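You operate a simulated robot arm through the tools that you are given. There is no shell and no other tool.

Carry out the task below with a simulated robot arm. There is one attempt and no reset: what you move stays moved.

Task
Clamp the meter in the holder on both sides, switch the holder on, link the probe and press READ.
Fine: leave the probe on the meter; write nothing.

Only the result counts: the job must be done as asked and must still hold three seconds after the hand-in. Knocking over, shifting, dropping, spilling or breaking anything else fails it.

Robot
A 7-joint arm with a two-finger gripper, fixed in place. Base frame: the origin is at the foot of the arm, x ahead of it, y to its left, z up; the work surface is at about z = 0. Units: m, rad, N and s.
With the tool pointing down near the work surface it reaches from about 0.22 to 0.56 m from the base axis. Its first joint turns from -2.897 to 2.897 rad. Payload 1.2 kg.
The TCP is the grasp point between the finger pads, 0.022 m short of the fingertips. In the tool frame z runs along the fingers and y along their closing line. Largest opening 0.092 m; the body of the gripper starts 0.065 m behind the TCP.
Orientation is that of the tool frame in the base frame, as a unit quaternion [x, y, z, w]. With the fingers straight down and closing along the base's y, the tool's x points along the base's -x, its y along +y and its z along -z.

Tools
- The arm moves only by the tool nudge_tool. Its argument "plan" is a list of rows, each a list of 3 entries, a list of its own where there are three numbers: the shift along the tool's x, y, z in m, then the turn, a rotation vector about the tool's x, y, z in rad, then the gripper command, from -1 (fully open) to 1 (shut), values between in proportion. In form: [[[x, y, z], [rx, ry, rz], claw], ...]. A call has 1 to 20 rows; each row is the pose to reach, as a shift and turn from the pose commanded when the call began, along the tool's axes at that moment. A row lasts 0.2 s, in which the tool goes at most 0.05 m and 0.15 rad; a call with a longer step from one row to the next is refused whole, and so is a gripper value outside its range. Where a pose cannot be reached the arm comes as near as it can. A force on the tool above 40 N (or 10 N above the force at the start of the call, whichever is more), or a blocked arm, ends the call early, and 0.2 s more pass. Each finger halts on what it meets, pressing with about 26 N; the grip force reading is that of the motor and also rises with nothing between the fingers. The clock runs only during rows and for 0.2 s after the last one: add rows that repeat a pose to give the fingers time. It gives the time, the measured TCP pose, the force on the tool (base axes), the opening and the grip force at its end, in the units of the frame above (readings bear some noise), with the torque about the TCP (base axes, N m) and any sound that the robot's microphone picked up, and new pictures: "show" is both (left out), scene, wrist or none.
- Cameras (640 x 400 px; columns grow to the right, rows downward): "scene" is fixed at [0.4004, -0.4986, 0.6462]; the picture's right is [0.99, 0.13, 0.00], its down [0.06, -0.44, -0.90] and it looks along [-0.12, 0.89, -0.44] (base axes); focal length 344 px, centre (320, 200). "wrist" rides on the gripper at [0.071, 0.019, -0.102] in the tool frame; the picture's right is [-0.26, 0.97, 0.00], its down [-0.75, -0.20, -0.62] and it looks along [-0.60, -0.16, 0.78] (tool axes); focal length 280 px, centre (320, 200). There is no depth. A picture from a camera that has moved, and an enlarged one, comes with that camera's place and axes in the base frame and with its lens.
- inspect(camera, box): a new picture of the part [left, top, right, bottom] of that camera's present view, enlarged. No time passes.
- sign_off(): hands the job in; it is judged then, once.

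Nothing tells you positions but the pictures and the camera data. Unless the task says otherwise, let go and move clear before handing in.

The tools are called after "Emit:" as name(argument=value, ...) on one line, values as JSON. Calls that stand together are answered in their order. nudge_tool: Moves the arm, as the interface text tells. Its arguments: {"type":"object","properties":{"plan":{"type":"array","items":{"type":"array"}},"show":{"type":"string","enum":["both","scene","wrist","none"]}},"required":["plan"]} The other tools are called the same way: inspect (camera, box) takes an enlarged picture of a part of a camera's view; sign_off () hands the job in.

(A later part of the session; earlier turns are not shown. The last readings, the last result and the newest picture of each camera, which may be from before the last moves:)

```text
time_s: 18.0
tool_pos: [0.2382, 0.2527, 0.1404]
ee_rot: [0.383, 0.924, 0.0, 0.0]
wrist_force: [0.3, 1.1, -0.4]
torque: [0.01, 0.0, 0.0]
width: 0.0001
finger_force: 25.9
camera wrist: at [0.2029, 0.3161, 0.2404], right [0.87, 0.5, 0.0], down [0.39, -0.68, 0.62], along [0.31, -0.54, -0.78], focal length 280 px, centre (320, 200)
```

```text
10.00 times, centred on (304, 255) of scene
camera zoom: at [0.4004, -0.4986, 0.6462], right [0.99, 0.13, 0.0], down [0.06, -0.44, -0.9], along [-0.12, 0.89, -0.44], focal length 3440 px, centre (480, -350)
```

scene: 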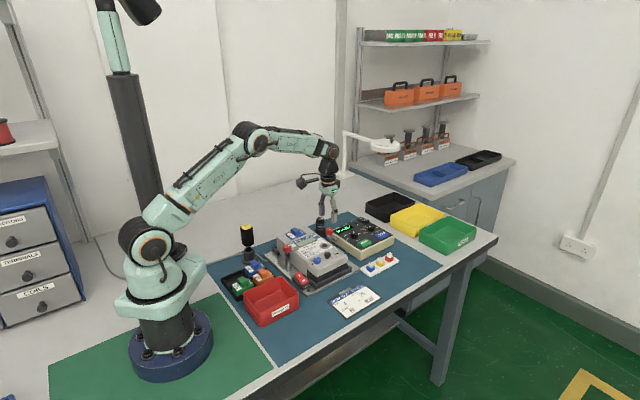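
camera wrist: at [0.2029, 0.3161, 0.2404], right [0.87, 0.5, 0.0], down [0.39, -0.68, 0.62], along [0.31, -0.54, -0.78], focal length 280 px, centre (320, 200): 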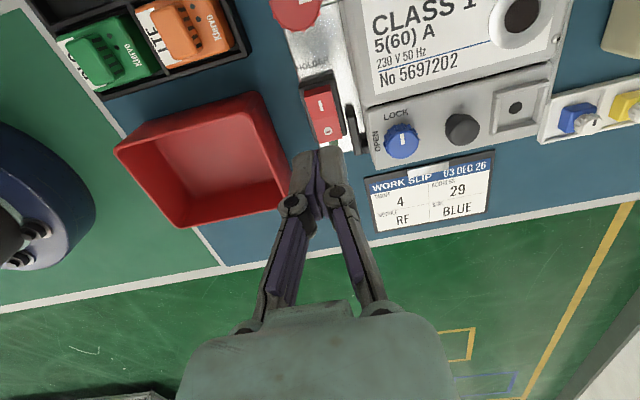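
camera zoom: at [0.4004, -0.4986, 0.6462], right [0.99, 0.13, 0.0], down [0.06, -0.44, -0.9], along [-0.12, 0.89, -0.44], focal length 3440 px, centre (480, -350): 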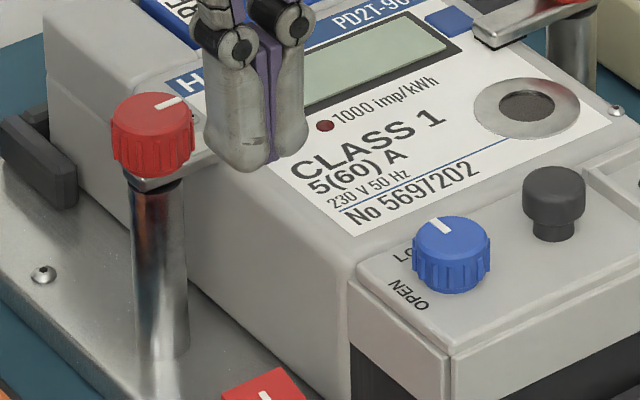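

The closed fingertips are above the "I" end of the rocker, about 2–3 mm outboard of its mark, as planned. I'll go down to just above it.

Emit:
nudge_tool(plan=[[[0, 0, 0.035], [0, 0, 0], 1.0], [[0, 0, 0.068], [0, 0, 0], 1.0], [[0, 0, 0.068], [0, 0, 0], 1.0]], show="wrist")

Emit:
inspect(camera="scene", box=[272, 250, 336, 290])

Emit:
inspect(camera="wrist", box=[240, 100, 400, 200])

```text
time_s: 18.8
tool_pos: [0.2362, 0.2526, 0.0701]
ee_rot: [0.382, 0.924, 0.0, 0.0]
wrist_force: [0.6, 0.5, 0.8]
torque: [-0.01, -0.01, -0.04]
width: 0.0
finger_force: 26.4
camera wrist: at [0.2027, 0.317, 0.1711], right [0.87, 0.5, 0.0], down [0.39, -0.68, 0.63], along [0.31, -0.54, -0.78], focal length 280 px, centre (320, 200)
```

wrist: 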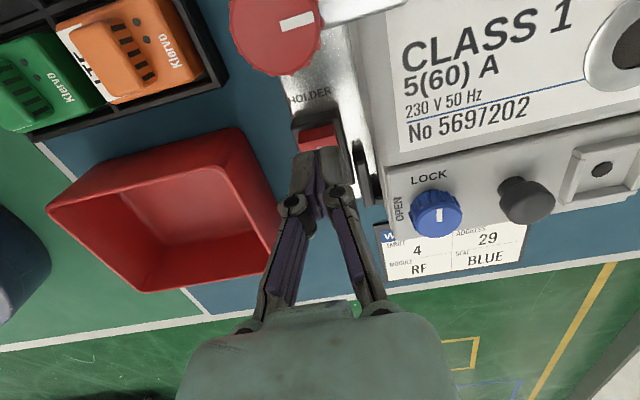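

```text
10.00 times, centred on (304, 270) of scene
camera zoom: at [0.4004, -0.4986, 0.6462], right [0.99, 0.13, 0.0], down [0.06, -0.44, -0.9], along [-0.12, 0.89, -0.44], focal length 3440 px, centre (480, -500)
```

zoom: 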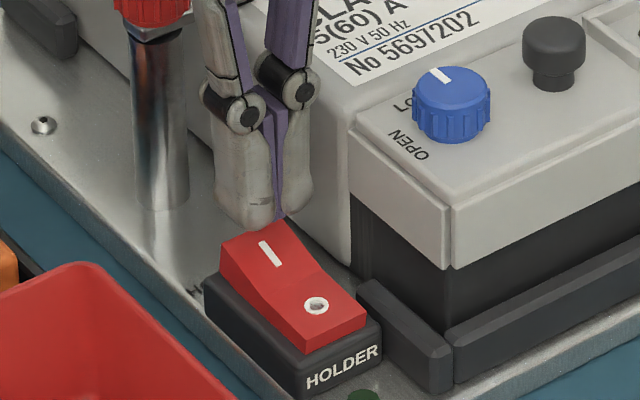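

```text
4.00 times, centred on (320, 150) of wrist
camera zoom: at [0.2027, 0.317, 0.1711], right [0.87, 0.5, 0.0], down [0.39, -0.68, 0.63], along [0.31, -0.54, -0.78], focal length 1122 px, centre (320, 400)
```

zoom: 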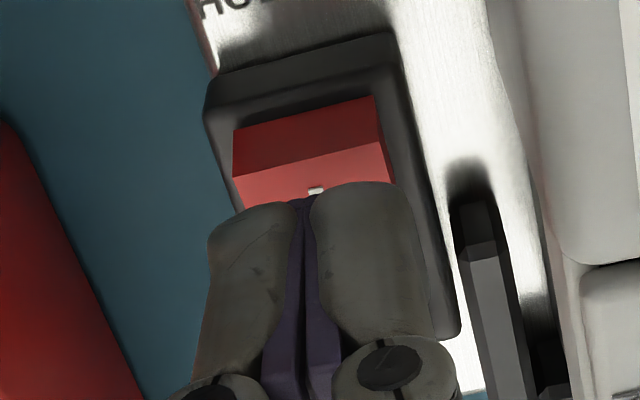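

The fingertips are just above the "I" end, clear of everything around it. I'll press down slowly and watch the force.

Emit:
nudge_tool(plan=[[[-0.001, 0, 0.004], [0, 0, 0], 1.0], [[-0.001, 0, 0.008], [0, 0, 0], 1.0], [[-0.001, 0, 0.011], [0, 0, 0], 1.0], [[-0.001, 0, 0.013], [0, 0, 0], 1.0], [[-0.001, 0, 0.015], [0, 0, 0], 1.0]], show="none")

Emit:
inspect(camera="scene", box=[272, 250, 336, 290])

```text
time_s: 20.0
tool_pos: [0.2373, 0.2515, 0.0564]
ee_rot: [0.384, 0.924, 0.0, 0.0]
wrist_force: [-0.3, 0.6, 0.6]
torque: [0.01, -0.02, 0.03]
width: 0.0061
finger_force: 27.9
```

```text
10.00 times, centred on (304, 270) of scene
camera zoom: at [0.4004, -0.4986, 0.6462], right [0.99, 0.13, 0.0], down [0.06, -0.44, -0.9], along [-0.12, 0.89, -0.44], focal length 3440 px, centre (480, -500)
```

zoom: 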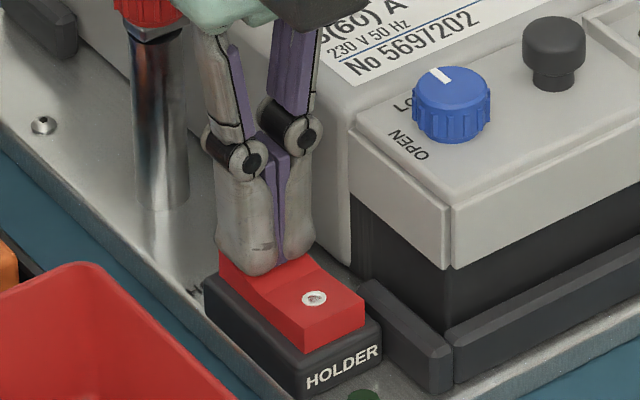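

The fingers opened by 6 mm while pressing, and the rocker seems to have started tilting. I'll look closely before pushing further.

Emit:
inspect(camera="scene", box=[285, 262, 317, 282])

Emit:
inspect(camera="wrist", box=[240, 100, 400, 200])

```text
16.00 times, centred on (301, 272) of scene
camera zoom: at [0.4004, -0.4986, 0.6462], right [0.99, 0.13, 0.0], down [0.06, -0.44, -0.9], along [-0.12, 0.89, -0.44], focal length 5504 px, centre (624, -952)
```

zoom: 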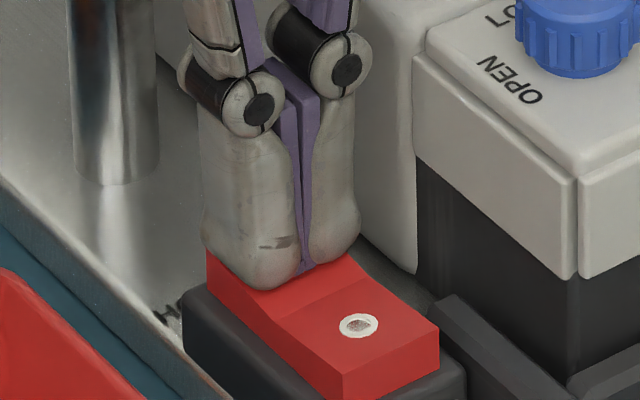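

```text
4.00 times, centred on (320, 150) of wrist
camera zoom: at [0.203, 0.3158, 0.1566], right [0.87, 0.5, 0.0], down [0.39, -0.68, 0.62], along [0.31, -0.54, -0.78], focal length 1122 px, centre (320, 400)
```

zoom: 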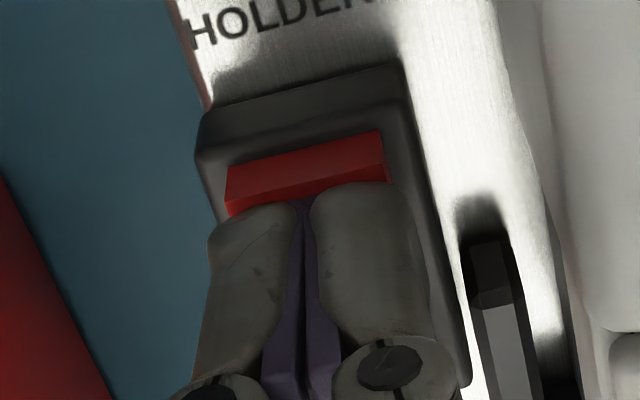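

The fingertips still look closed on the rocker, which has tilted part-way. I'll press a few more millimetres.

Emit:
nudge_tool(plan=[[[0, 0, 0.002], [0, 0, 0], 1.0], [[0, 0, 0.004], [0, 0, 0], 1.0], [[0, 0, 0.004], [0, 0, 0], 1.0]], show="none")

Emit:
inspect(camera="scene", box=[280, 258, 328, 288])

```text
time_s: 20.8
tool_pos: [0.2387, 0.2515, 0.0525]
ee_rot: [0.383, 0.924, 0.001, 0.0]
wrist_force: [-7.1, -5.8, 28.3]
torque: [-0.3, -0.01, -0.05]
width: 0.0059
finger_force: 28.3
heard: click
```

```text
13.33 times, centred on (304, 273) of scene
camera zoom: at [0.4004, -0.4986, 0.6462], right [0.99, 0.13, 0.0], down [0.06, -0.44, -0.9], along [-0.12, 0.89, -0.44], focal length 4587 px, centre (533, -773)
```

zoom: 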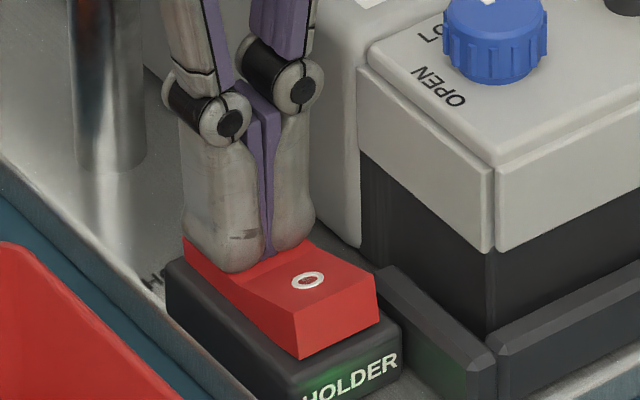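

A click, and the green lamp lit up: the holder is on. I'll lift away and check the switch and the meter's display.

Emit:
nudge_tool(plan=[[[0, 0, -0.02], [0, 0, 0], 1.0], [[0, 0, -0.06], [0, 0, 0], 1.0], [[0, 0, -0.1], [0, 0, 0], 0.5], [[0, 0, -0.147], [0, 0, 0], 0.0], [[0, 0, -0.147], [0, 0, 0], 0.0]], show="both")

Emit:
inspect(camera="scene", box=[265, 225, 361, 285])

```text
time_s: 22.0
tool_pos: [0.2371, 0.2493, 0.2012]
ee_rot: [0.383, 0.924, 0.001, 0.001]
wrist_force: [0.4, -0.3, 0.4]
torque: [0.03, 0.01, 0.01]
width: 0.0462
finger_force: 0.2
camera wrist: at [0.2032, 0.3137, 0.3012], right [0.87, 0.5, 0.0], down [0.39, -0.68, 0.62], along [0.31, -0.54, -0.78], focal length 280 px, centre (320, 200)
```

scene: 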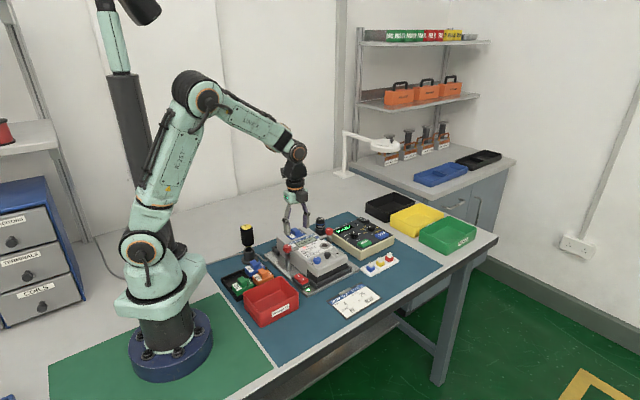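
wrist: 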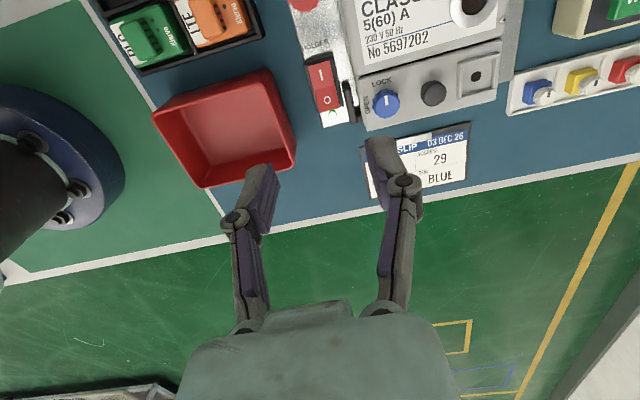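

```text
6.67 times, centred on (313, 255) of scene
camera zoom: at [0.4004, -0.4986, 0.6462], right [0.99, 0.13, 0.0], down [0.06, -0.44, -0.9], along [-0.12, 0.89, -0.44], focal length 2293 px, centre (367, -167)
```

zoom: 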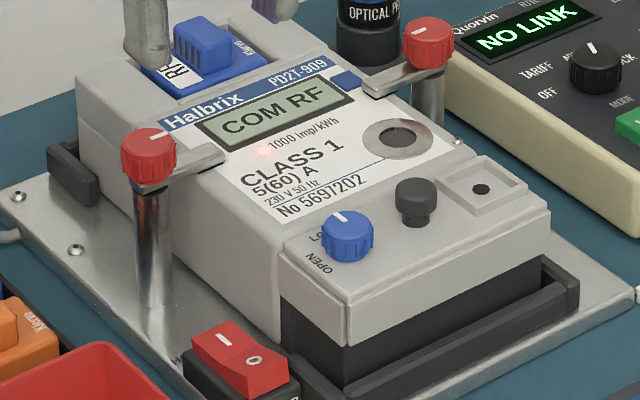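

The meter display now reads "COM RF" and the switch sits firmly in its "I" position. Next I'll turn the gripper to face outward and look at the probe, which stands in a park socket near (0.26, 0.52).

Emit:
nudge_tool(plan=[[[0.0123, 0.0128, 0.0], [0, 0, -0.1455], 0.0], [[0.0247, 0.0257, 0.0], [0, 0, -0.291], 0.0], [[0.037, 0.0385, 0.0], [0, 0, -0.4366], 0.0], [[0.0494, 0.0514, 0.0], [0, 0, -0.5821], 0.0], [[0.0617, 0.0642, 0.0], [0, 0, -0.7277], -0.3], [[0.074, 0.077, 0.0], [0, 0, -0.8732], -0.3], [[0.0864, 0.0899, 0.0], [0, 0, -1.0188], -0.3], [[0.0987, 0.1027, 0.0], [0, 0, -1.1643], -0.3], [[0.111, 0.1155, 0.0], [0, 0, -1.3098], -0.3], [[0.1234, 0.1284, 0.0], [0, 0, -1.4554], -0.3], [[0.1357, 0.1412, 0.0], [0, 0, -1.6009], -0.3], [[0.1481, 0.1541, 0.0], [0, 0, -1.7465], -0.3], [[0.1604, 0.1669, 0.0], [0, 0, -1.892], -0.3], [[0.1604, 0.1669, 0.0], [0, 0, -1.892], -0.3]], show="both")

Emit:
inspect(camera="wrist", box=[240, 60, 440, 185])

Emit:
inspect(camera="scene", box=[290, 200, 354, 240])

```text
time_s: 25.0
tool_pos: [0.2425, 0.4833, 0.1999]
ee_rot: [-0.525, 0.851, 0.0, 0.0]
wrist_force: [0.1, -0.5, 0.0]
torque: [0.02, -0.02, 0.0]
width: 0.0599
finger_force: 0.1
camera wrist: at [0.1945, 0.4286, 0.3008], right [-0.75, 0.67, 0.0], down [0.52, 0.58, 0.62], along [0.42, 0.47, -0.78], focal length 280 px, centre (320, 200)
```

scene: 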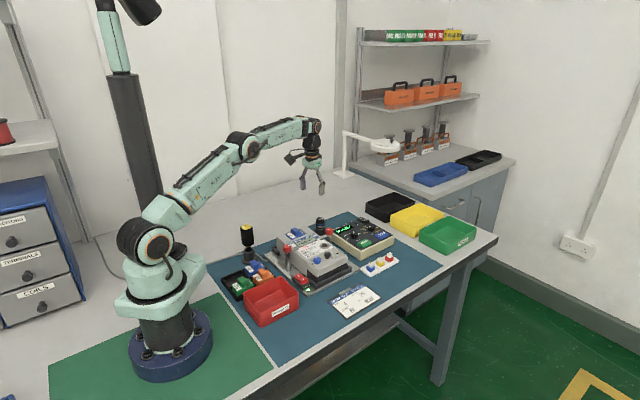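
wrist: 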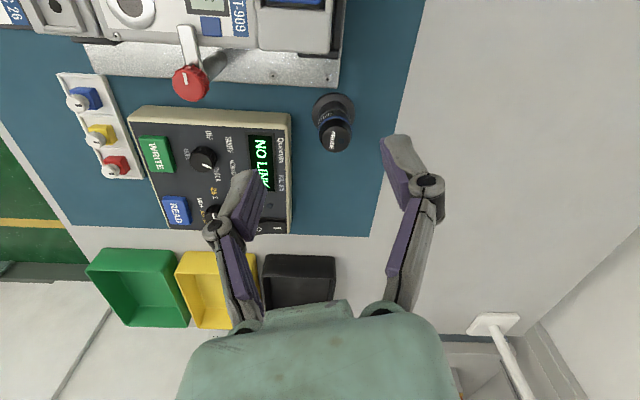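

```text
3.20 times, centred on (340, 122) of wrist
camera zoom: at [0.1945, 0.4286, 0.3008], right [-0.75, 0.67, 0.0], down [0.52, 0.58, 0.62], along [0.42, 0.47, -0.78], focal length 897 px, centre (256, 448)
```

zoom: 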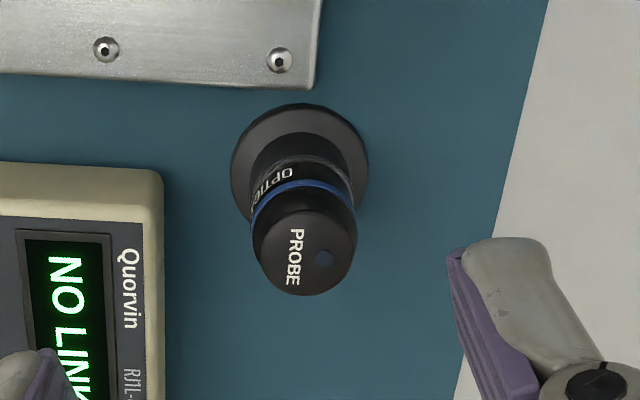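

```text
10.00 times, centred on (322, 220) of scene
camera zoom: at [0.4004, -0.4986, 0.6462], right [0.99, 0.13, 0.0], down [0.06, -0.44, -0.9], along [-0.12, 0.89, -0.44], focal length 3440 px, centre (300, 0)
```

zoom: 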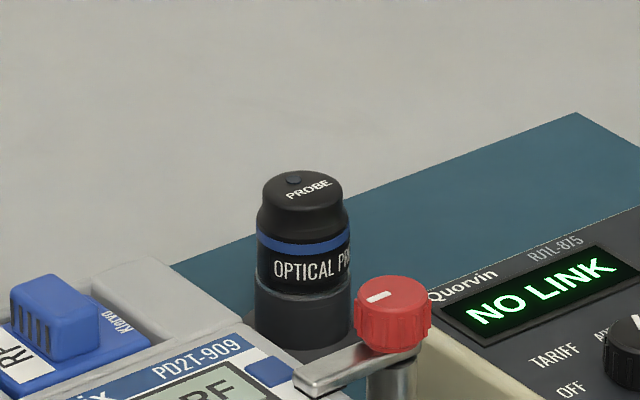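

The probe stands upright in its socket, top near (0.26, 0.522, 0.067), and its cap text is lined up with the meter. It is close to my reach limit, so I'll try to get above it pointing straight down and see how near I come.

Emit:
nudge_tool(plan=[[[-0.02, 0.0007, 0.015], [0, 0, 0], -0.3], [[-0.0429, 0.0014, 0.035], [0, 0, 0], -0.3], [[-0.0429, 0.0014, 0.07], [0, 0, 0], -0.3], [[-0.0429, 0.0014, 0.07], [0, 0, 0], -0.3], [[-0.0429, 0.0014, 0.07], [0, 0, 0], -0.3]], show="both")

Emit:
inspect(camera="wrist", box=[240, 80, 400, 180])

Emit:
inspect(camera="scene", box=[290, 200, 354, 240])

```text
time_s: 26.2
tool_pos: [0.2514, 0.5016, 0.1368]
ee_rot: [-0.526, 0.851, 0.0, 0.001]
wrist_force: [0.2, 0.4, 0.1]
torque: [-0.01, 0.02, 0.02]
width: 0.0598
finger_force: 0.0
out of reach, approached as far as the arm can: row 1, 2, 3, 4, 5
camera wrist: at [0.2037, 0.448, 0.2359], right [-0.75, 0.67, 0.0], down [0.52, 0.58, 0.63], along [0.42, 0.47, -0.78], focal length 280 px, centre (320, 200)
```

scene: 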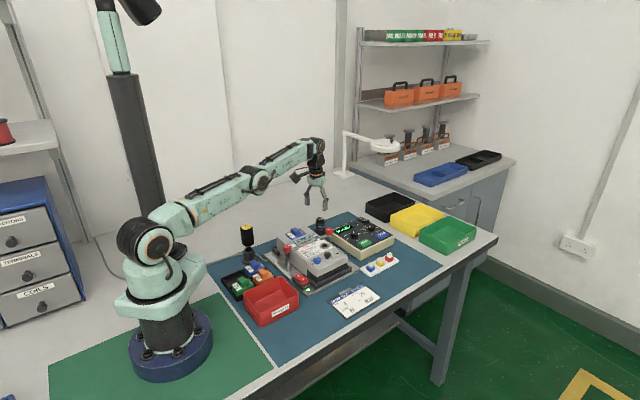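
wrist: 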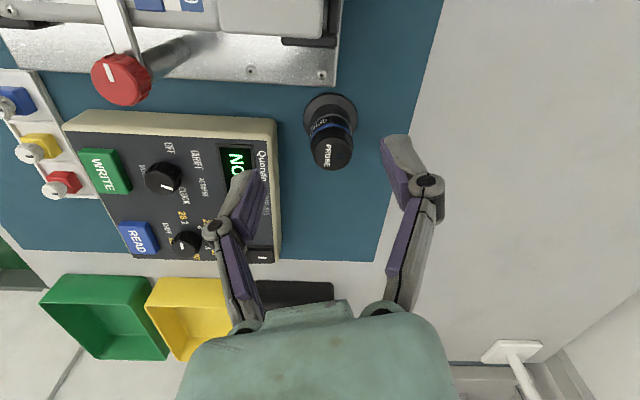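

```text
4.00 times, centred on (320, 130) of wrist
camera zoom: at [0.2037, 0.448, 0.2359], right [-0.75, 0.67, 0.0], down [0.52, 0.58, 0.63], along [0.42, 0.47, -0.78], focal length 1122 px, centre (320, 480)
```

zoom: 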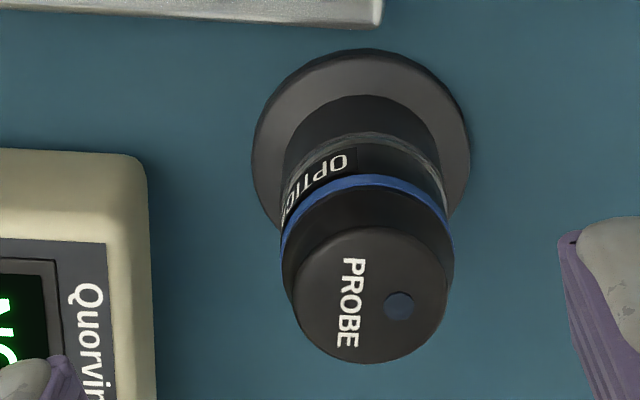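

```text
10.00 times, centred on (322, 220) of scene
camera zoom: at [0.4004, -0.4986, 0.6462], right [0.99, 0.13, 0.0], down [0.06, -0.44, -0.9], along [-0.12, 0.89, -0.44], focal length 3440 px, centre (300, 0)
```

zoom: 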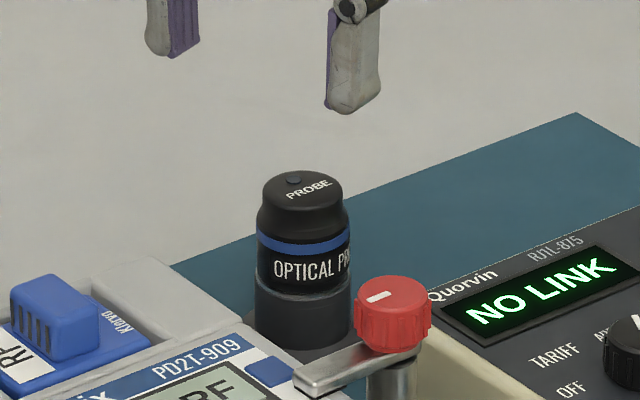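

Pointing straight down I stop at a radius of about 0.56 m, and the probe stands at about 0.584 m, so I need to tilt the tool outward. I'll back off a little, rise and tilt about 18°.

Emit:
nudge_tool(plan=[[[0.015, 0, -0.025], [0, 0, 0], -0.3], [[0.03, 0, -0.05], [0, -0.105, 0], -0.3], [[0.03, 0, -0.05], [0, -0.21, 0], -0.3], [[0.03, 0, -0.05], [0, -0.314, 0], -0.3], [[0.03, 0, -0.05], [0, -0.314, 0], -0.3]], show="wrist")

```text
time_s: 27.4
tool_pos: [0.238, 0.4759, 0.187]
ee_rot: [-0.518, 0.84, 0.083, 0.135]
wrist_force: [0.1, 0.0, -0.2]
torque: [0.03, 0.05, 0.02]
width: 0.0597
finger_force: 0.0
camera wrist: at [0.178, 0.3966, 0.2601], right [-0.75, 0.66, 0.08], down [0.42, 0.38, 0.83], along [0.51, 0.66, -0.56], focal length 280 px, centre (320, 200)
```

wrist: 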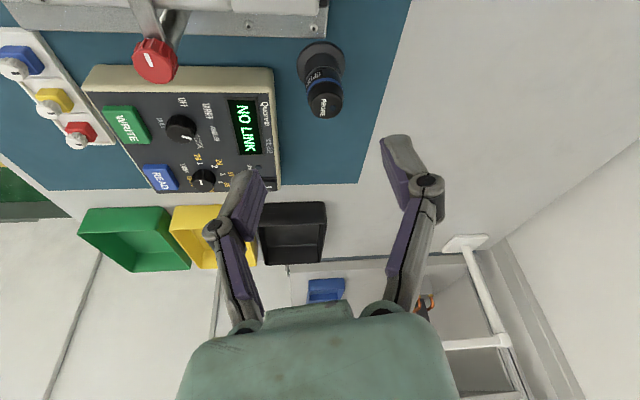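

Tilting works and I now sit at (0.238, 0.476, 0.187). I'll move to a point above the probe with this tilt and check alignment.

Emit:
nudge_tool(plan=[[[-0.012, 0.0008, 0.038], [0, 0, 0], -0.3], [[-0.0243, 0.0016, 0.0783], [0, 0, 0], -0.3], [[-0.0243, 0.0016, 0.0783], [0, 0, 0], -0.3]], show="wrist")

Emit:
inspect(camera="wrist", box=[240, 80, 400, 180])

Emit:
inspect(camera="scene", box=[290, 200, 354, 240])

```text
time_s: 28.2
tool_pos: [0.2569, 0.5175, 0.1189]
ee_rot: [-0.518, 0.841, 0.082, 0.133]
wrist_force: [1.0, 0.5, -0.2]
torque: [0.02, -0.01, 0.0]
width: 0.0596
finger_force: 0.0
camera wrist: at [0.198, 0.4394, 0.1917], right [-0.75, 0.66, 0.08], down [0.42, 0.38, 0.83], along [0.51, 0.66, -0.56], focal length 280 px, centre (320, 200)
```

wrist: 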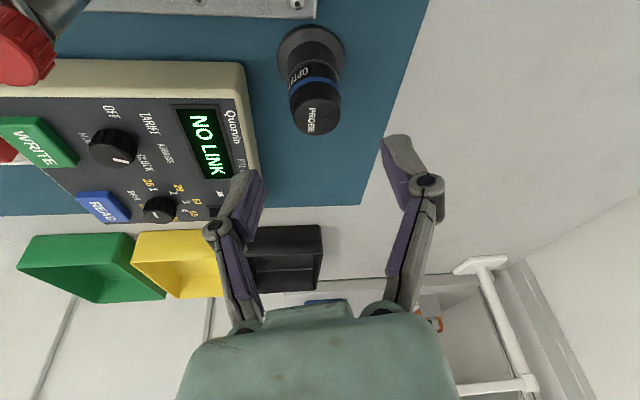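

```text
4.00 times, centred on (320, 130) of wrist
camera zoom: at [0.198, 0.4394, 0.1917], right [-0.75, 0.66, 0.08], down [0.42, 0.38, 0.83], along [0.51, 0.66, -0.56], focal length 1122 px, centre (320, 480)
```

zoom: 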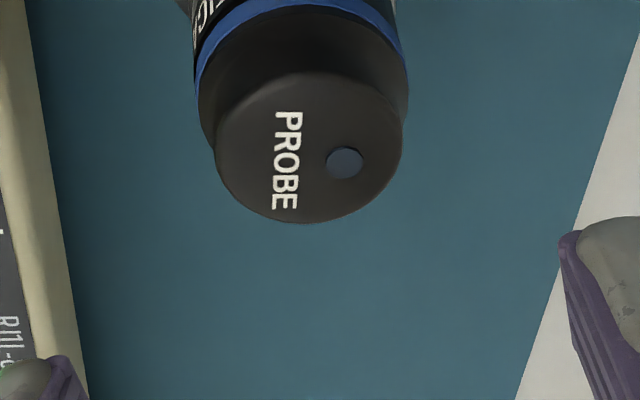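

```text
10.00 times, centred on (322, 220) of scene
camera zoom: at [0.4004, -0.4986, 0.6462], right [0.99, 0.13, 0.0], down [0.06, -0.44, -0.9], along [-0.12, 0.89, -0.44], focal length 3440 px, centre (300, 0)
```

zoom: 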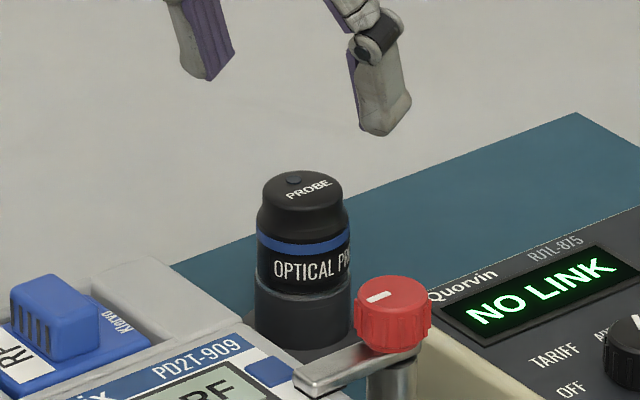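

The tilted pose above the probe is reachable, and the probe sits about 6 mm outward of the grasp point and is nearly centred sideways. I'll go down partway around it and look again.

Emit:
nudge_tool(plan=[[[-0.0014, 0.0012, 0.0005], [0, 0, 0], -0.3], [[0.0079, 0.0012, 0.029], [0, 0, 0], -0.3], [[0.0094, 0.0012, 0.0338], [0, 0, 0], -0.3], [[0.0094, 0.0012, 0.0338], [0, 0, 0], -0.3]], show="wrist")

Emit:
inspect(camera="wrist", box=[240, 80, 400, 180])

Emit:
inspect(camera="scene", box=[290, 200, 354, 240])

```text
time_s: 29.2
tool_pos: [0.2589, 0.5192, 0.0842]
ee_rot: [-0.519, 0.84, 0.082, 0.133]
wrist_force: [0.5, -0.5, 0.3]
torque: [0.0, -0.02, 0.02]
width: 0.0598
finger_force: 0.2
camera wrist: at [0.1987, 0.4403, 0.1573], right [-0.75, 0.66, 0.08], down [0.42, 0.38, 0.83], along [0.51, 0.65, -0.56], focal length 280 px, centre (320, 200)
```

wrist: 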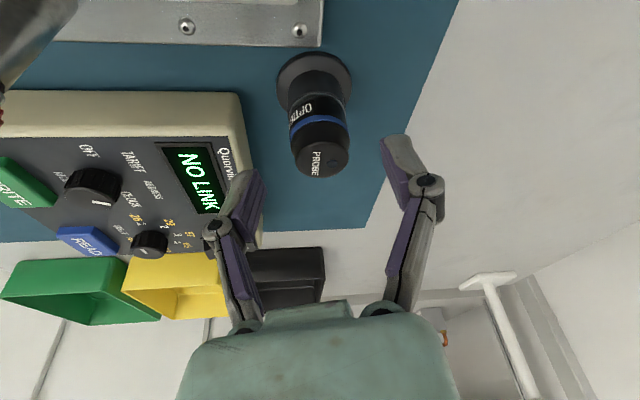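

```text
4.00 times, centred on (320, 130) of wrist
camera zoom: at [0.1987, 0.4403, 0.1573], right [-0.75, 0.66, 0.08], down [0.42, 0.38, 0.83], along [0.51, 0.65, -0.56], focal length 1122 px, centre (320, 480)
```

zoom: 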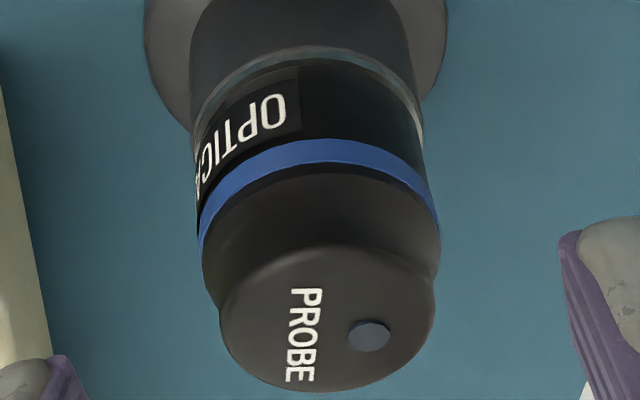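

```text
10.00 times, centred on (322, 220) of scene
camera zoom: at [0.4004, -0.4986, 0.6462], right [0.99, 0.13, 0.0], down [0.06, -0.44, -0.9], along [-0.12, 0.89, -0.44], focal length 3440 px, centre (300, 0)
```

zoom: 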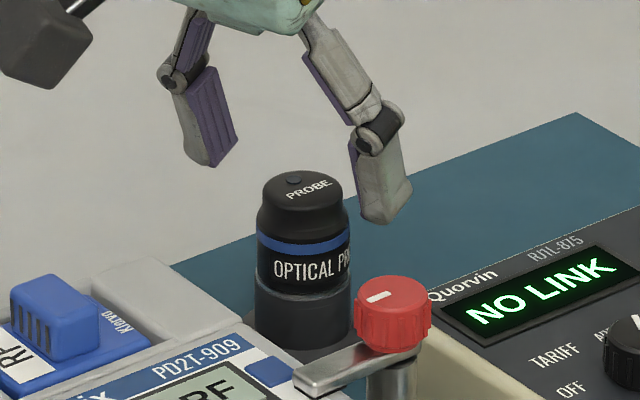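

The probe is well placed between the fingers, with only about 1.5 mm of sideways correction needed. I'll narrow the opening to stay clear of the tester box and lower to the gripping height.

Emit:
nudge_tool(plan=[[[0.0007, 0.0015, 0.0], [0, 0, 0], -0.1], [[0.0007, 0.0015, 0.0], [0, 0, 0], 0.0], [[0.0038, 0.0015, 0.0094], [0, 0, 0], 0.0], [[0.0068, 0.0015, 0.0188], [0, 0, 0], 0.0], [[0.0068, 0.0015, 0.0188], [0, 0, 0], 0.0]], show="wrist")

Emit:
inspect(camera="wrist", box=[220, 90, 420, 215])

Emit:
inspect(camera="scene", box=[290, 205, 354, 245])

```text
time_s: 30.4
tool_pos: [0.2563, 0.5211, 0.0647]
ee_rot: [-0.519, 0.84, 0.082, 0.133]
wrist_force: [-0.4, 0.2, -0.6]
torque: [0.02, -0.03, 0.0]
width: 0.0464
finger_force: 0.0
camera wrist: at [0.1964, 0.4415, 0.138], right [-0.75, 0.66, 0.08], down [0.42, 0.38, 0.83], along [0.51, 0.66, -0.56], focal length 280 px, centre (320, 200)
```

wrist: 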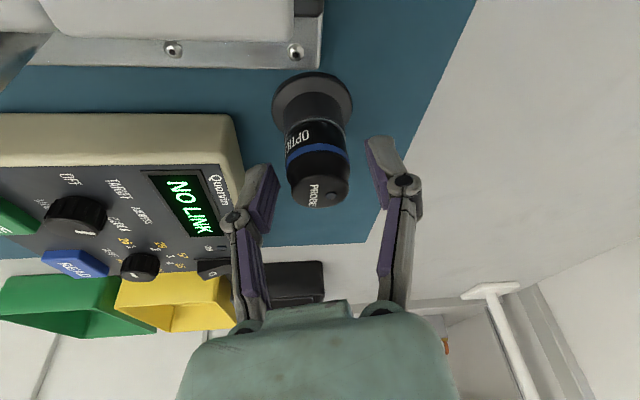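

```text
3.20 times, centred on (320, 152) of wrist
camera zoom: at [0.1964, 0.4415, 0.138], right [-0.75, 0.66, 0.08], down [0.42, 0.38, 0.83], along [0.51, 0.66, -0.56], focal length 897 px, centre (320, 352)
```

zoom: 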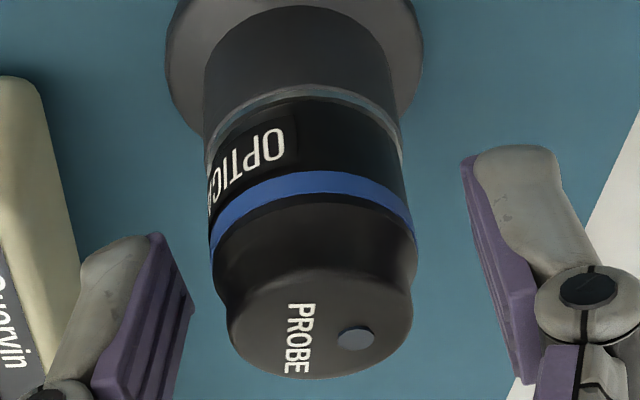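

```text
10.00 times, centred on (322, 225) of scene
camera zoom: at [0.4004, -0.4986, 0.6462], right [0.99, 0.13, 0.0], down [0.06, -0.44, -0.9], along [-0.12, 0.89, -0.44], focal length 3440 px, centre (300, -50)
```

zoom: 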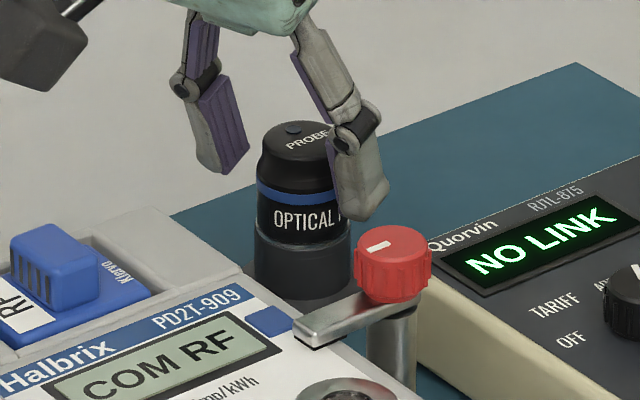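

The fingers straddle the probe's label band, just above the socket rim. I'll shift 2 mm inward to centre the pads and close on it.

Emit:
nudge_tool(plan=[[[0.0019, -0.001, -0.0006], [0, 0, 0], 0.0], [[0.0019, -0.001, -0.0006], [0, 0, 0], 0.2], [[0.0019, -0.001, -0.0006], [0, 0, 0], 0.6], [[0.0019, -0.001, -0.0006], [0, 0, 0], 0.6]], show="none")

Emit:
inspect(camera="wrist", box=[220, 90, 420, 215])

Emit:
inspect(camera="scene", box=[290, 205, 354, 245])

```text
time_s: 31.4
tool_pos: [0.2552, 0.5187, 0.0637]
ee_rot: [-0.519, 0.84, 0.083, 0.134]
wrist_force: [1.2, 0.8, 1.4]
torque: [0.05, -0.02, -0.03]
width: 0.0306
finger_force: 22.4
```

```text
3.20 times, centred on (320, 152) of wrist
camera zoom: at [0.1961, 0.4394, 0.1381], right [-0.75, 0.66, 0.08], down [0.42, 0.38, 0.83], along [0.51, 0.66, -0.56], focal length 897 px, centre (320, 352)
```

zoom: 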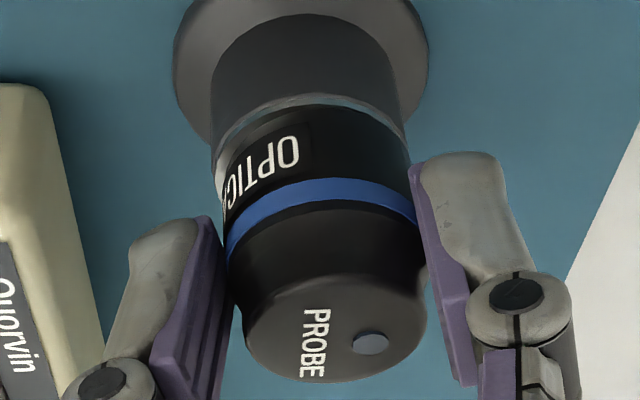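

```text
10.00 times, centred on (322, 225) of scene
camera zoom: at [0.4004, -0.4986, 0.6462], right [0.99, 0.13, 0.0], down [0.06, -0.44, -0.9], along [-0.12, 0.89, -0.44], focal length 3440 px, centre (300, -50)
```

zoom: 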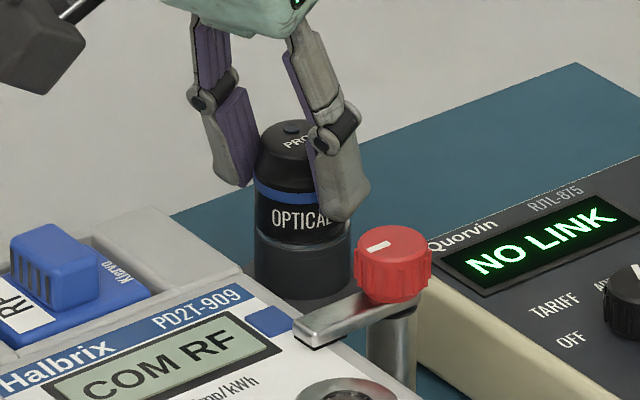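

The probe is gripped at 30.6 mm. I'll lift it straight up out of its socket, keeping the same tilt so it stays upright.

Emit:
nudge_tool(plan=[[[0, 0, 0], [0, 0, 0], 0.8], [[-0.0031, 0, -0.0095], [0, 0, 0], 0.8], [[-0.0062, 0, -0.019], [0, 0, 0], 0.8], [[-0.0108, 0, -0.0333], [0, 0, 0], 0.8], [[-0.0154, 0, -0.0476], [0, 0, 0], 0.8], [[-0.0185, 0, -0.0571], [0, 0, 0], 0.8], [[-0.0185, 0, -0.0571], [0, 0, 0], 0.8]], show="both")

Emit:
inspect(camera="wrist", box=[220, 90, 420, 215])

Emit:
inspect(camera="scene", box=[290, 190, 354, 230])

```text
time_s: 33.0
tool_pos: [0.2554, 0.5184, 0.1244]
ee_rot: [-0.519, 0.84, 0.083, 0.134]
wrist_force: [-0.1, -0.3, -1.3]
torque: [-0.01, 0.01, 0.03]
width: 0.0307
finger_force: 21.8
camera wrist: at [0.1959, 0.4385, 0.198], right [-0.75, 0.66, 0.08], down [0.42, 0.38, 0.83], along [0.51, 0.65, -0.56], focal length 280 px, centre (320, 200)
```

scene: 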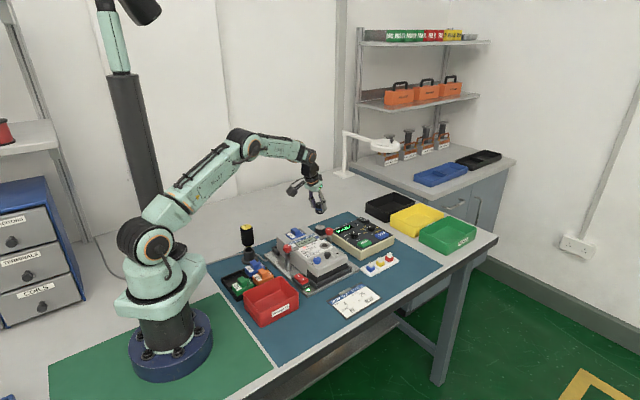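
wrist: 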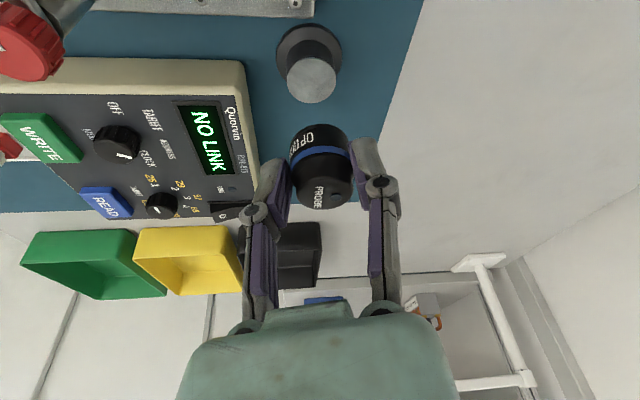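

```text
3.20 times, centred on (320, 152) of wrist
camera zoom: at [0.1959, 0.4385, 0.198], right [-0.75, 0.66, 0.08], down [0.42, 0.38, 0.83], along [0.51, 0.65, -0.56], focal length 897 px, centre (320, 352)
```

zoom: 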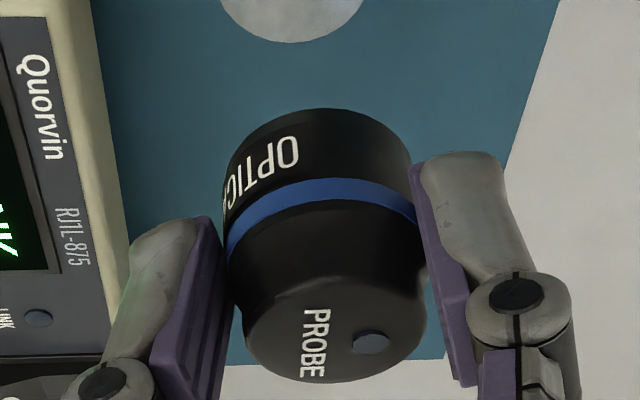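

```text
10.00 times, centred on (322, 210) of scene
camera zoom: at [0.4004, -0.4986, 0.6462], right [0.99, 0.13, 0.0], down [0.06, -0.44, -0.9], along [-0.12, 0.89, -0.44], focal length 3440 px, centre (300, 100)
```

zoom: 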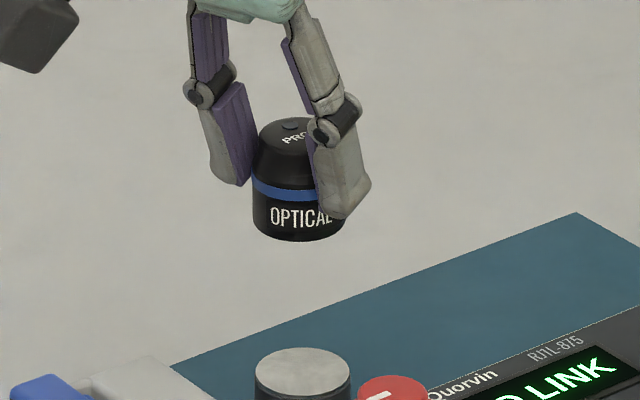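

The probe came off cleanly; it was held on the flat steel top of its socket. I'll note where that steel top appears below the probe, as a reference for lining up over the meter's port later.

Emit:
inspect(camera="wrist", box=[260, 20, 388, 100])

Emit:
inspect(camera="scene", box=[300, 205, 348, 235])

```text
5.00 times, centred on (324, 60) of wrist
camera zoom: at [0.1959, 0.4385, 0.198], right [-0.75, 0.66, 0.08], down [0.42, 0.38, 0.83], along [0.51, 0.65, -0.56], focal length 1402 px, centre (300, 900)
```

zoom: 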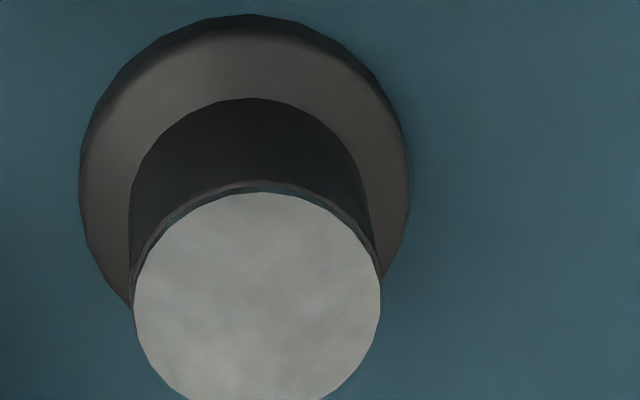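

```text
13.33 times, centred on (324, 220) of scene
camera zoom: at [0.4004, -0.4986, 0.6462], right [0.99, 0.13, 0.0], down [0.06, -0.44, -0.9], along [-0.12, 0.89, -0.44], focal length 4587 px, centre (267, -67)
```

zoom: 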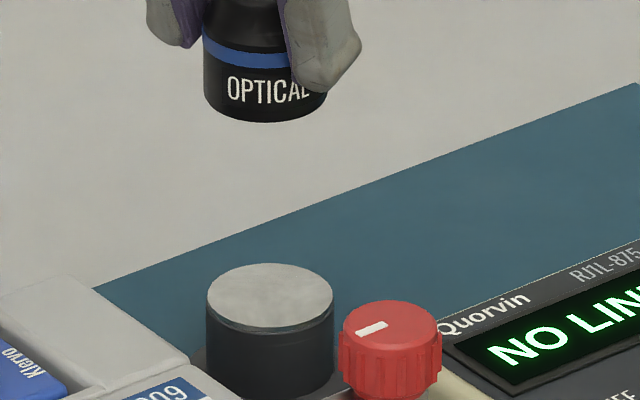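

The reference is set: with the probe 60 mm above its seat, the seat centre shows at pixel (311, 80). I'll rise further and carry the probe over to about 60 mm above the meter's port, keeping the same tilt and heading.

Emit:
nudge_tool(plan=[[[-0.0058, 0, -0.0178], [0, 0, 0], 0.8], [[-0.0115, 0, -0.0356], [0, 0, 0], 0.8], [[0.009, -0.0185, -0.0423], [0, 0, 0], 0.8], [[0.0295, -0.037, -0.0489], [0, 0, 0], 0.8], [[0.0501, -0.0555, -0.0556], [0, 0, 0], 0.8], [[0.0706, -0.0739, -0.0622], [0, 0, 0], 0.8], [[0.0911, -0.0924, -0.0689], [0, 0, 0], 0.8], [[0.1116, -0.1109, -0.0755], [0, 0, 0], 0.8], [[0.1116, -0.1109, -0.0755], [0, 0, 0], 0.8]], show="both")

Emit:
inspect(camera="wrist", box=[240, 30, 400, 130])

Emit:
inspect(camera="scene", box=[300, 210, 364, 250])

```text
time_s: 35.0
tool_pos: [0.2958, 0.3523, 0.1622]
ee_rot: [-0.519, 0.84, 0.083, 0.134]
wrist_force: [-0.6, -0.1, 0.9]
torque: [-0.01, -0.01, -0.02]
width: 0.0308
finger_force: 22.2
camera wrist: at [0.2358, 0.2735, 0.2357], right [-0.75, 0.66, 0.08], down [0.42, 0.38, 0.83], along [0.51, 0.66, -0.56], focal length 280 px, centre (320, 200)
```

scene: 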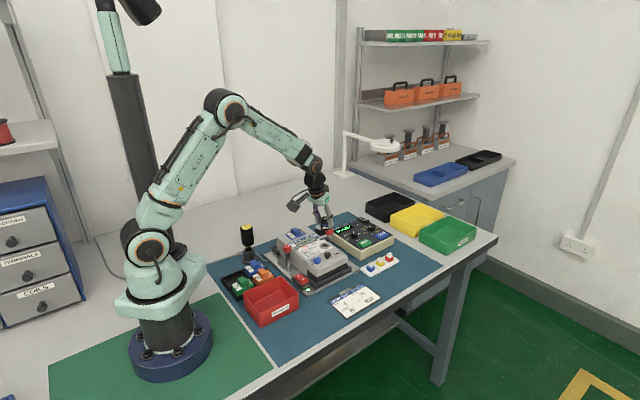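
wrist: 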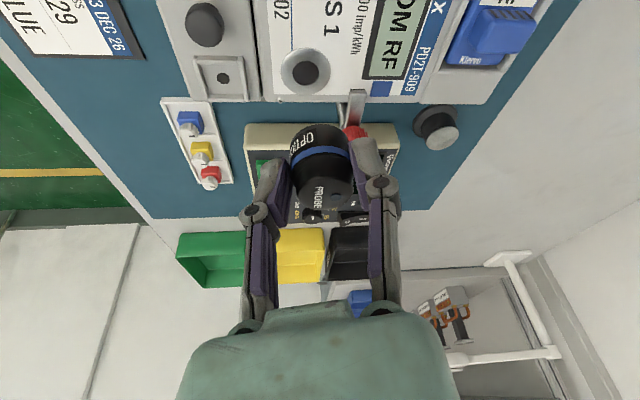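

```text
4.00 times, centred on (320, 80) of wrist
camera zoom: at [0.2358, 0.2735, 0.2357], right [-0.75, 0.66, 0.08], down [0.42, 0.38, 0.83], along [0.51, 0.66, -0.56], focal length 1122 px, centre (320, 680)
```

zoom: 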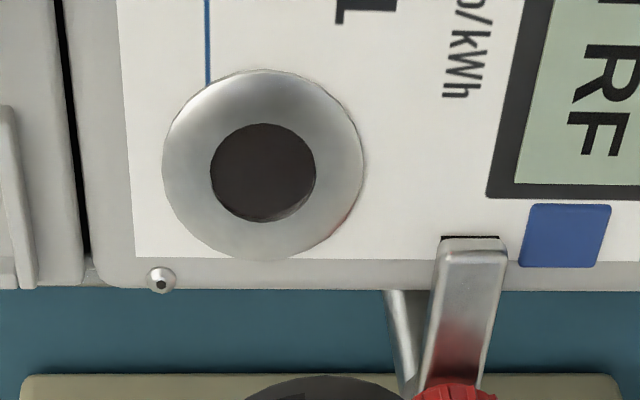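

```text
10.00 times, centred on (332, 230) of scene
camera zoom: at [0.4004, -0.4986, 0.6462], right [0.99, 0.13, 0.0], down [0.06, -0.44, -0.9], along [-0.12, 0.89, -0.44], focal length 3440 px, centre (200, -100)
```

zoom: 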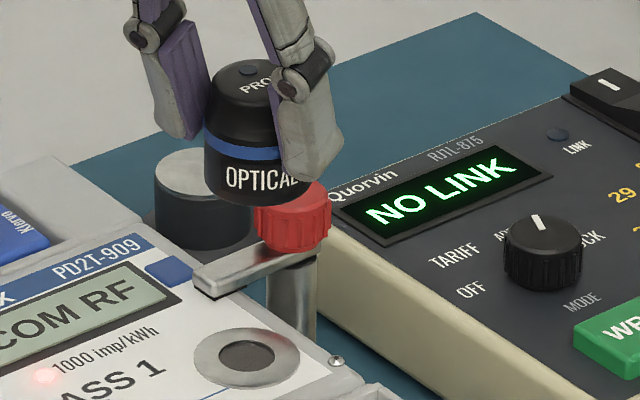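

The ring of the port appears about 6 px left of and 9 px above my reference, so the probe needs to come about 8 mm inward and 2 mm sideways. I'll correct that, come down 30 mm and check from both cameras.

Emit:
nudge_tool(plan=[[[0.0077, -0.0018, -0.0025], [0, 0, 0], 0.8], [[0.0124, -0.0018, 0.0118], [0, 0, 0], 0.8], [[0.017, -0.0018, 0.026], [0, 0, 0], 0.8], [[0.017, -0.0018, 0.026], [0, 0, 0], 0.8]], show="wrist")

Emit:
inspect(camera="wrist", box=[240, 60, 400, 160])

Emit:
inspect(camera="scene", box=[305, 220, 353, 250])

```text
time_s: 36.0
tool_pos: [0.2946, 0.3441, 0.1319]
ee_rot: [-0.519, 0.841, 0.082, 0.134]
wrist_force: [0.6, -0.2, -0.1]
torque: [-0.02, 0.05, 0.03]
width: 0.0309
finger_force: 21.9
camera wrist: at [0.2343, 0.2653, 0.2054], right [-0.75, 0.66, 0.08], down [0.42, 0.38, 0.83], along [0.51, 0.66, -0.56], focal length 280 px, centre (320, 200)
```

wrist: 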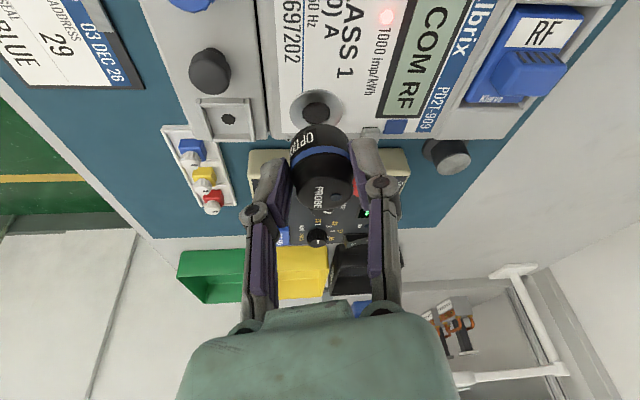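

```text
4.00 times, centred on (320, 110) of wrist
camera zoom: at [0.2343, 0.2653, 0.2054], right [-0.75, 0.66, 0.08], down [0.42, 0.38, 0.83], along [0.51, 0.66, -0.56], focal length 1122 px, centre (320, 560)
```

zoom: 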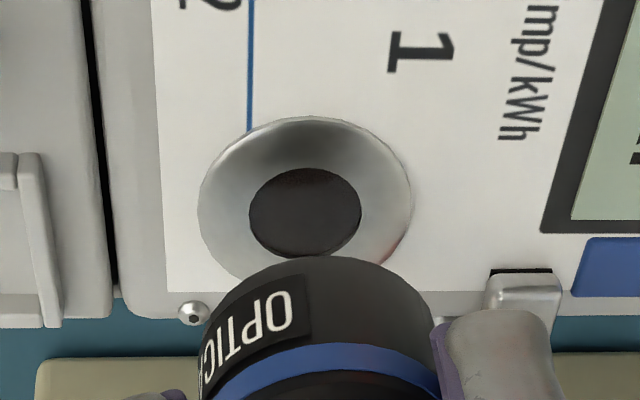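

```text
13.33 times, centred on (329, 235) of scene
camera zoom: at [0.4004, -0.4986, 0.6462], right [0.99, 0.13, 0.0], down [0.06, -0.44, -0.9], along [-0.12, 0.89, -0.44], focal length 4587 px, centre (200, -267)
```

zoom: 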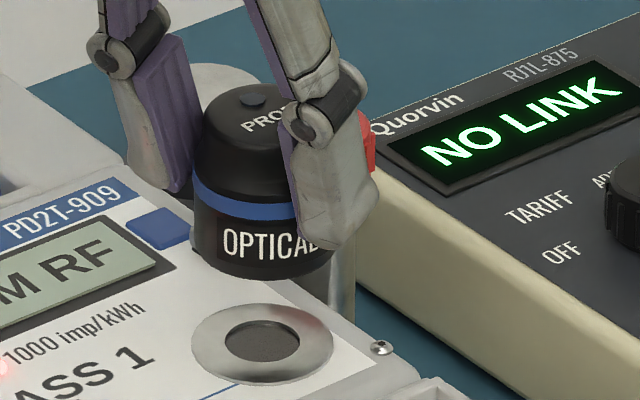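

Sideways alignment is now very good in both views. I'll lower another 14 mm to judge the remaining offset more exactly.

Emit:
nudge_tool(plan=[[[0.0031, 0, 0.0065], [0, 0, 0], 0.8], [[0.0053, 0, 0.013], [0, 0, 0], 0.8], [[0.0053, 0, 0.013], [0, 0, 0], 0.8]], show="none")

Emit:
inspect(camera="wrist", box=[240, 70, 400, 170])

Emit:
inspect(camera="scene", box=[305, 225, 353, 255])

```text
time_s: 36.8
tool_pos: [0.2947, 0.343, 0.1185]
ee_rot: [-0.519, 0.84, 0.083, 0.133]
wrist_force: [0.5, -0.6, -0.7]
torque: [-0.01, 0.0, -0.02]
width: 0.0306
finger_force: 21.9
```

```text
4.00 times, centred on (320, 120) of wrist
camera zoom: at [0.2343, 0.2643, 0.1918], right [-0.75, 0.66, 0.08], down [0.42, 0.38, 0.83], along [0.51, 0.65, -0.56], focal length 1122 px, centre (320, 520)
```

zoom: 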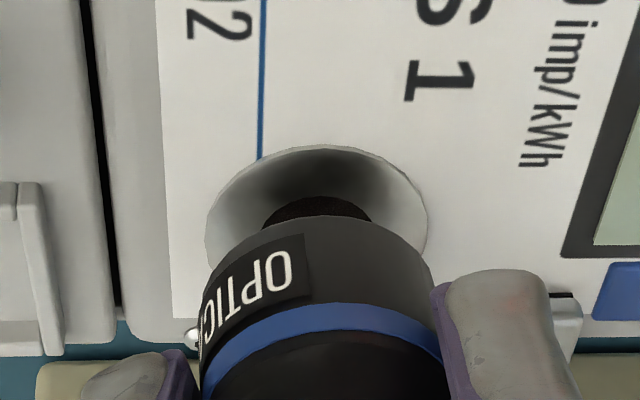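

```text
13.33 times, centred on (329, 240) of scene
camera zoom: at [0.4004, -0.4986, 0.6462], right [0.99, 0.13, 0.0], down [0.06, -0.44, -0.9], along [-0.12, 0.89, -0.44], focal length 4587 px, centre (200, -333)
```

zoom: 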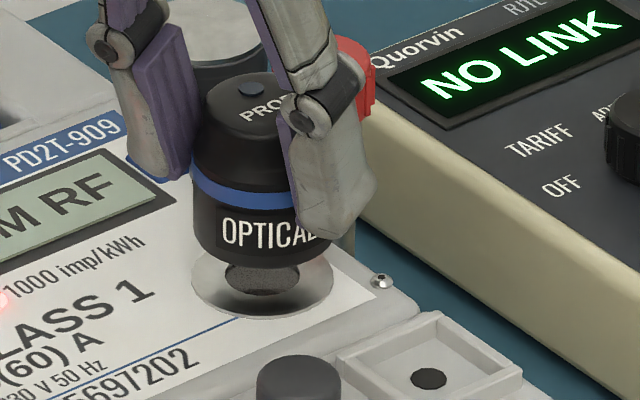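

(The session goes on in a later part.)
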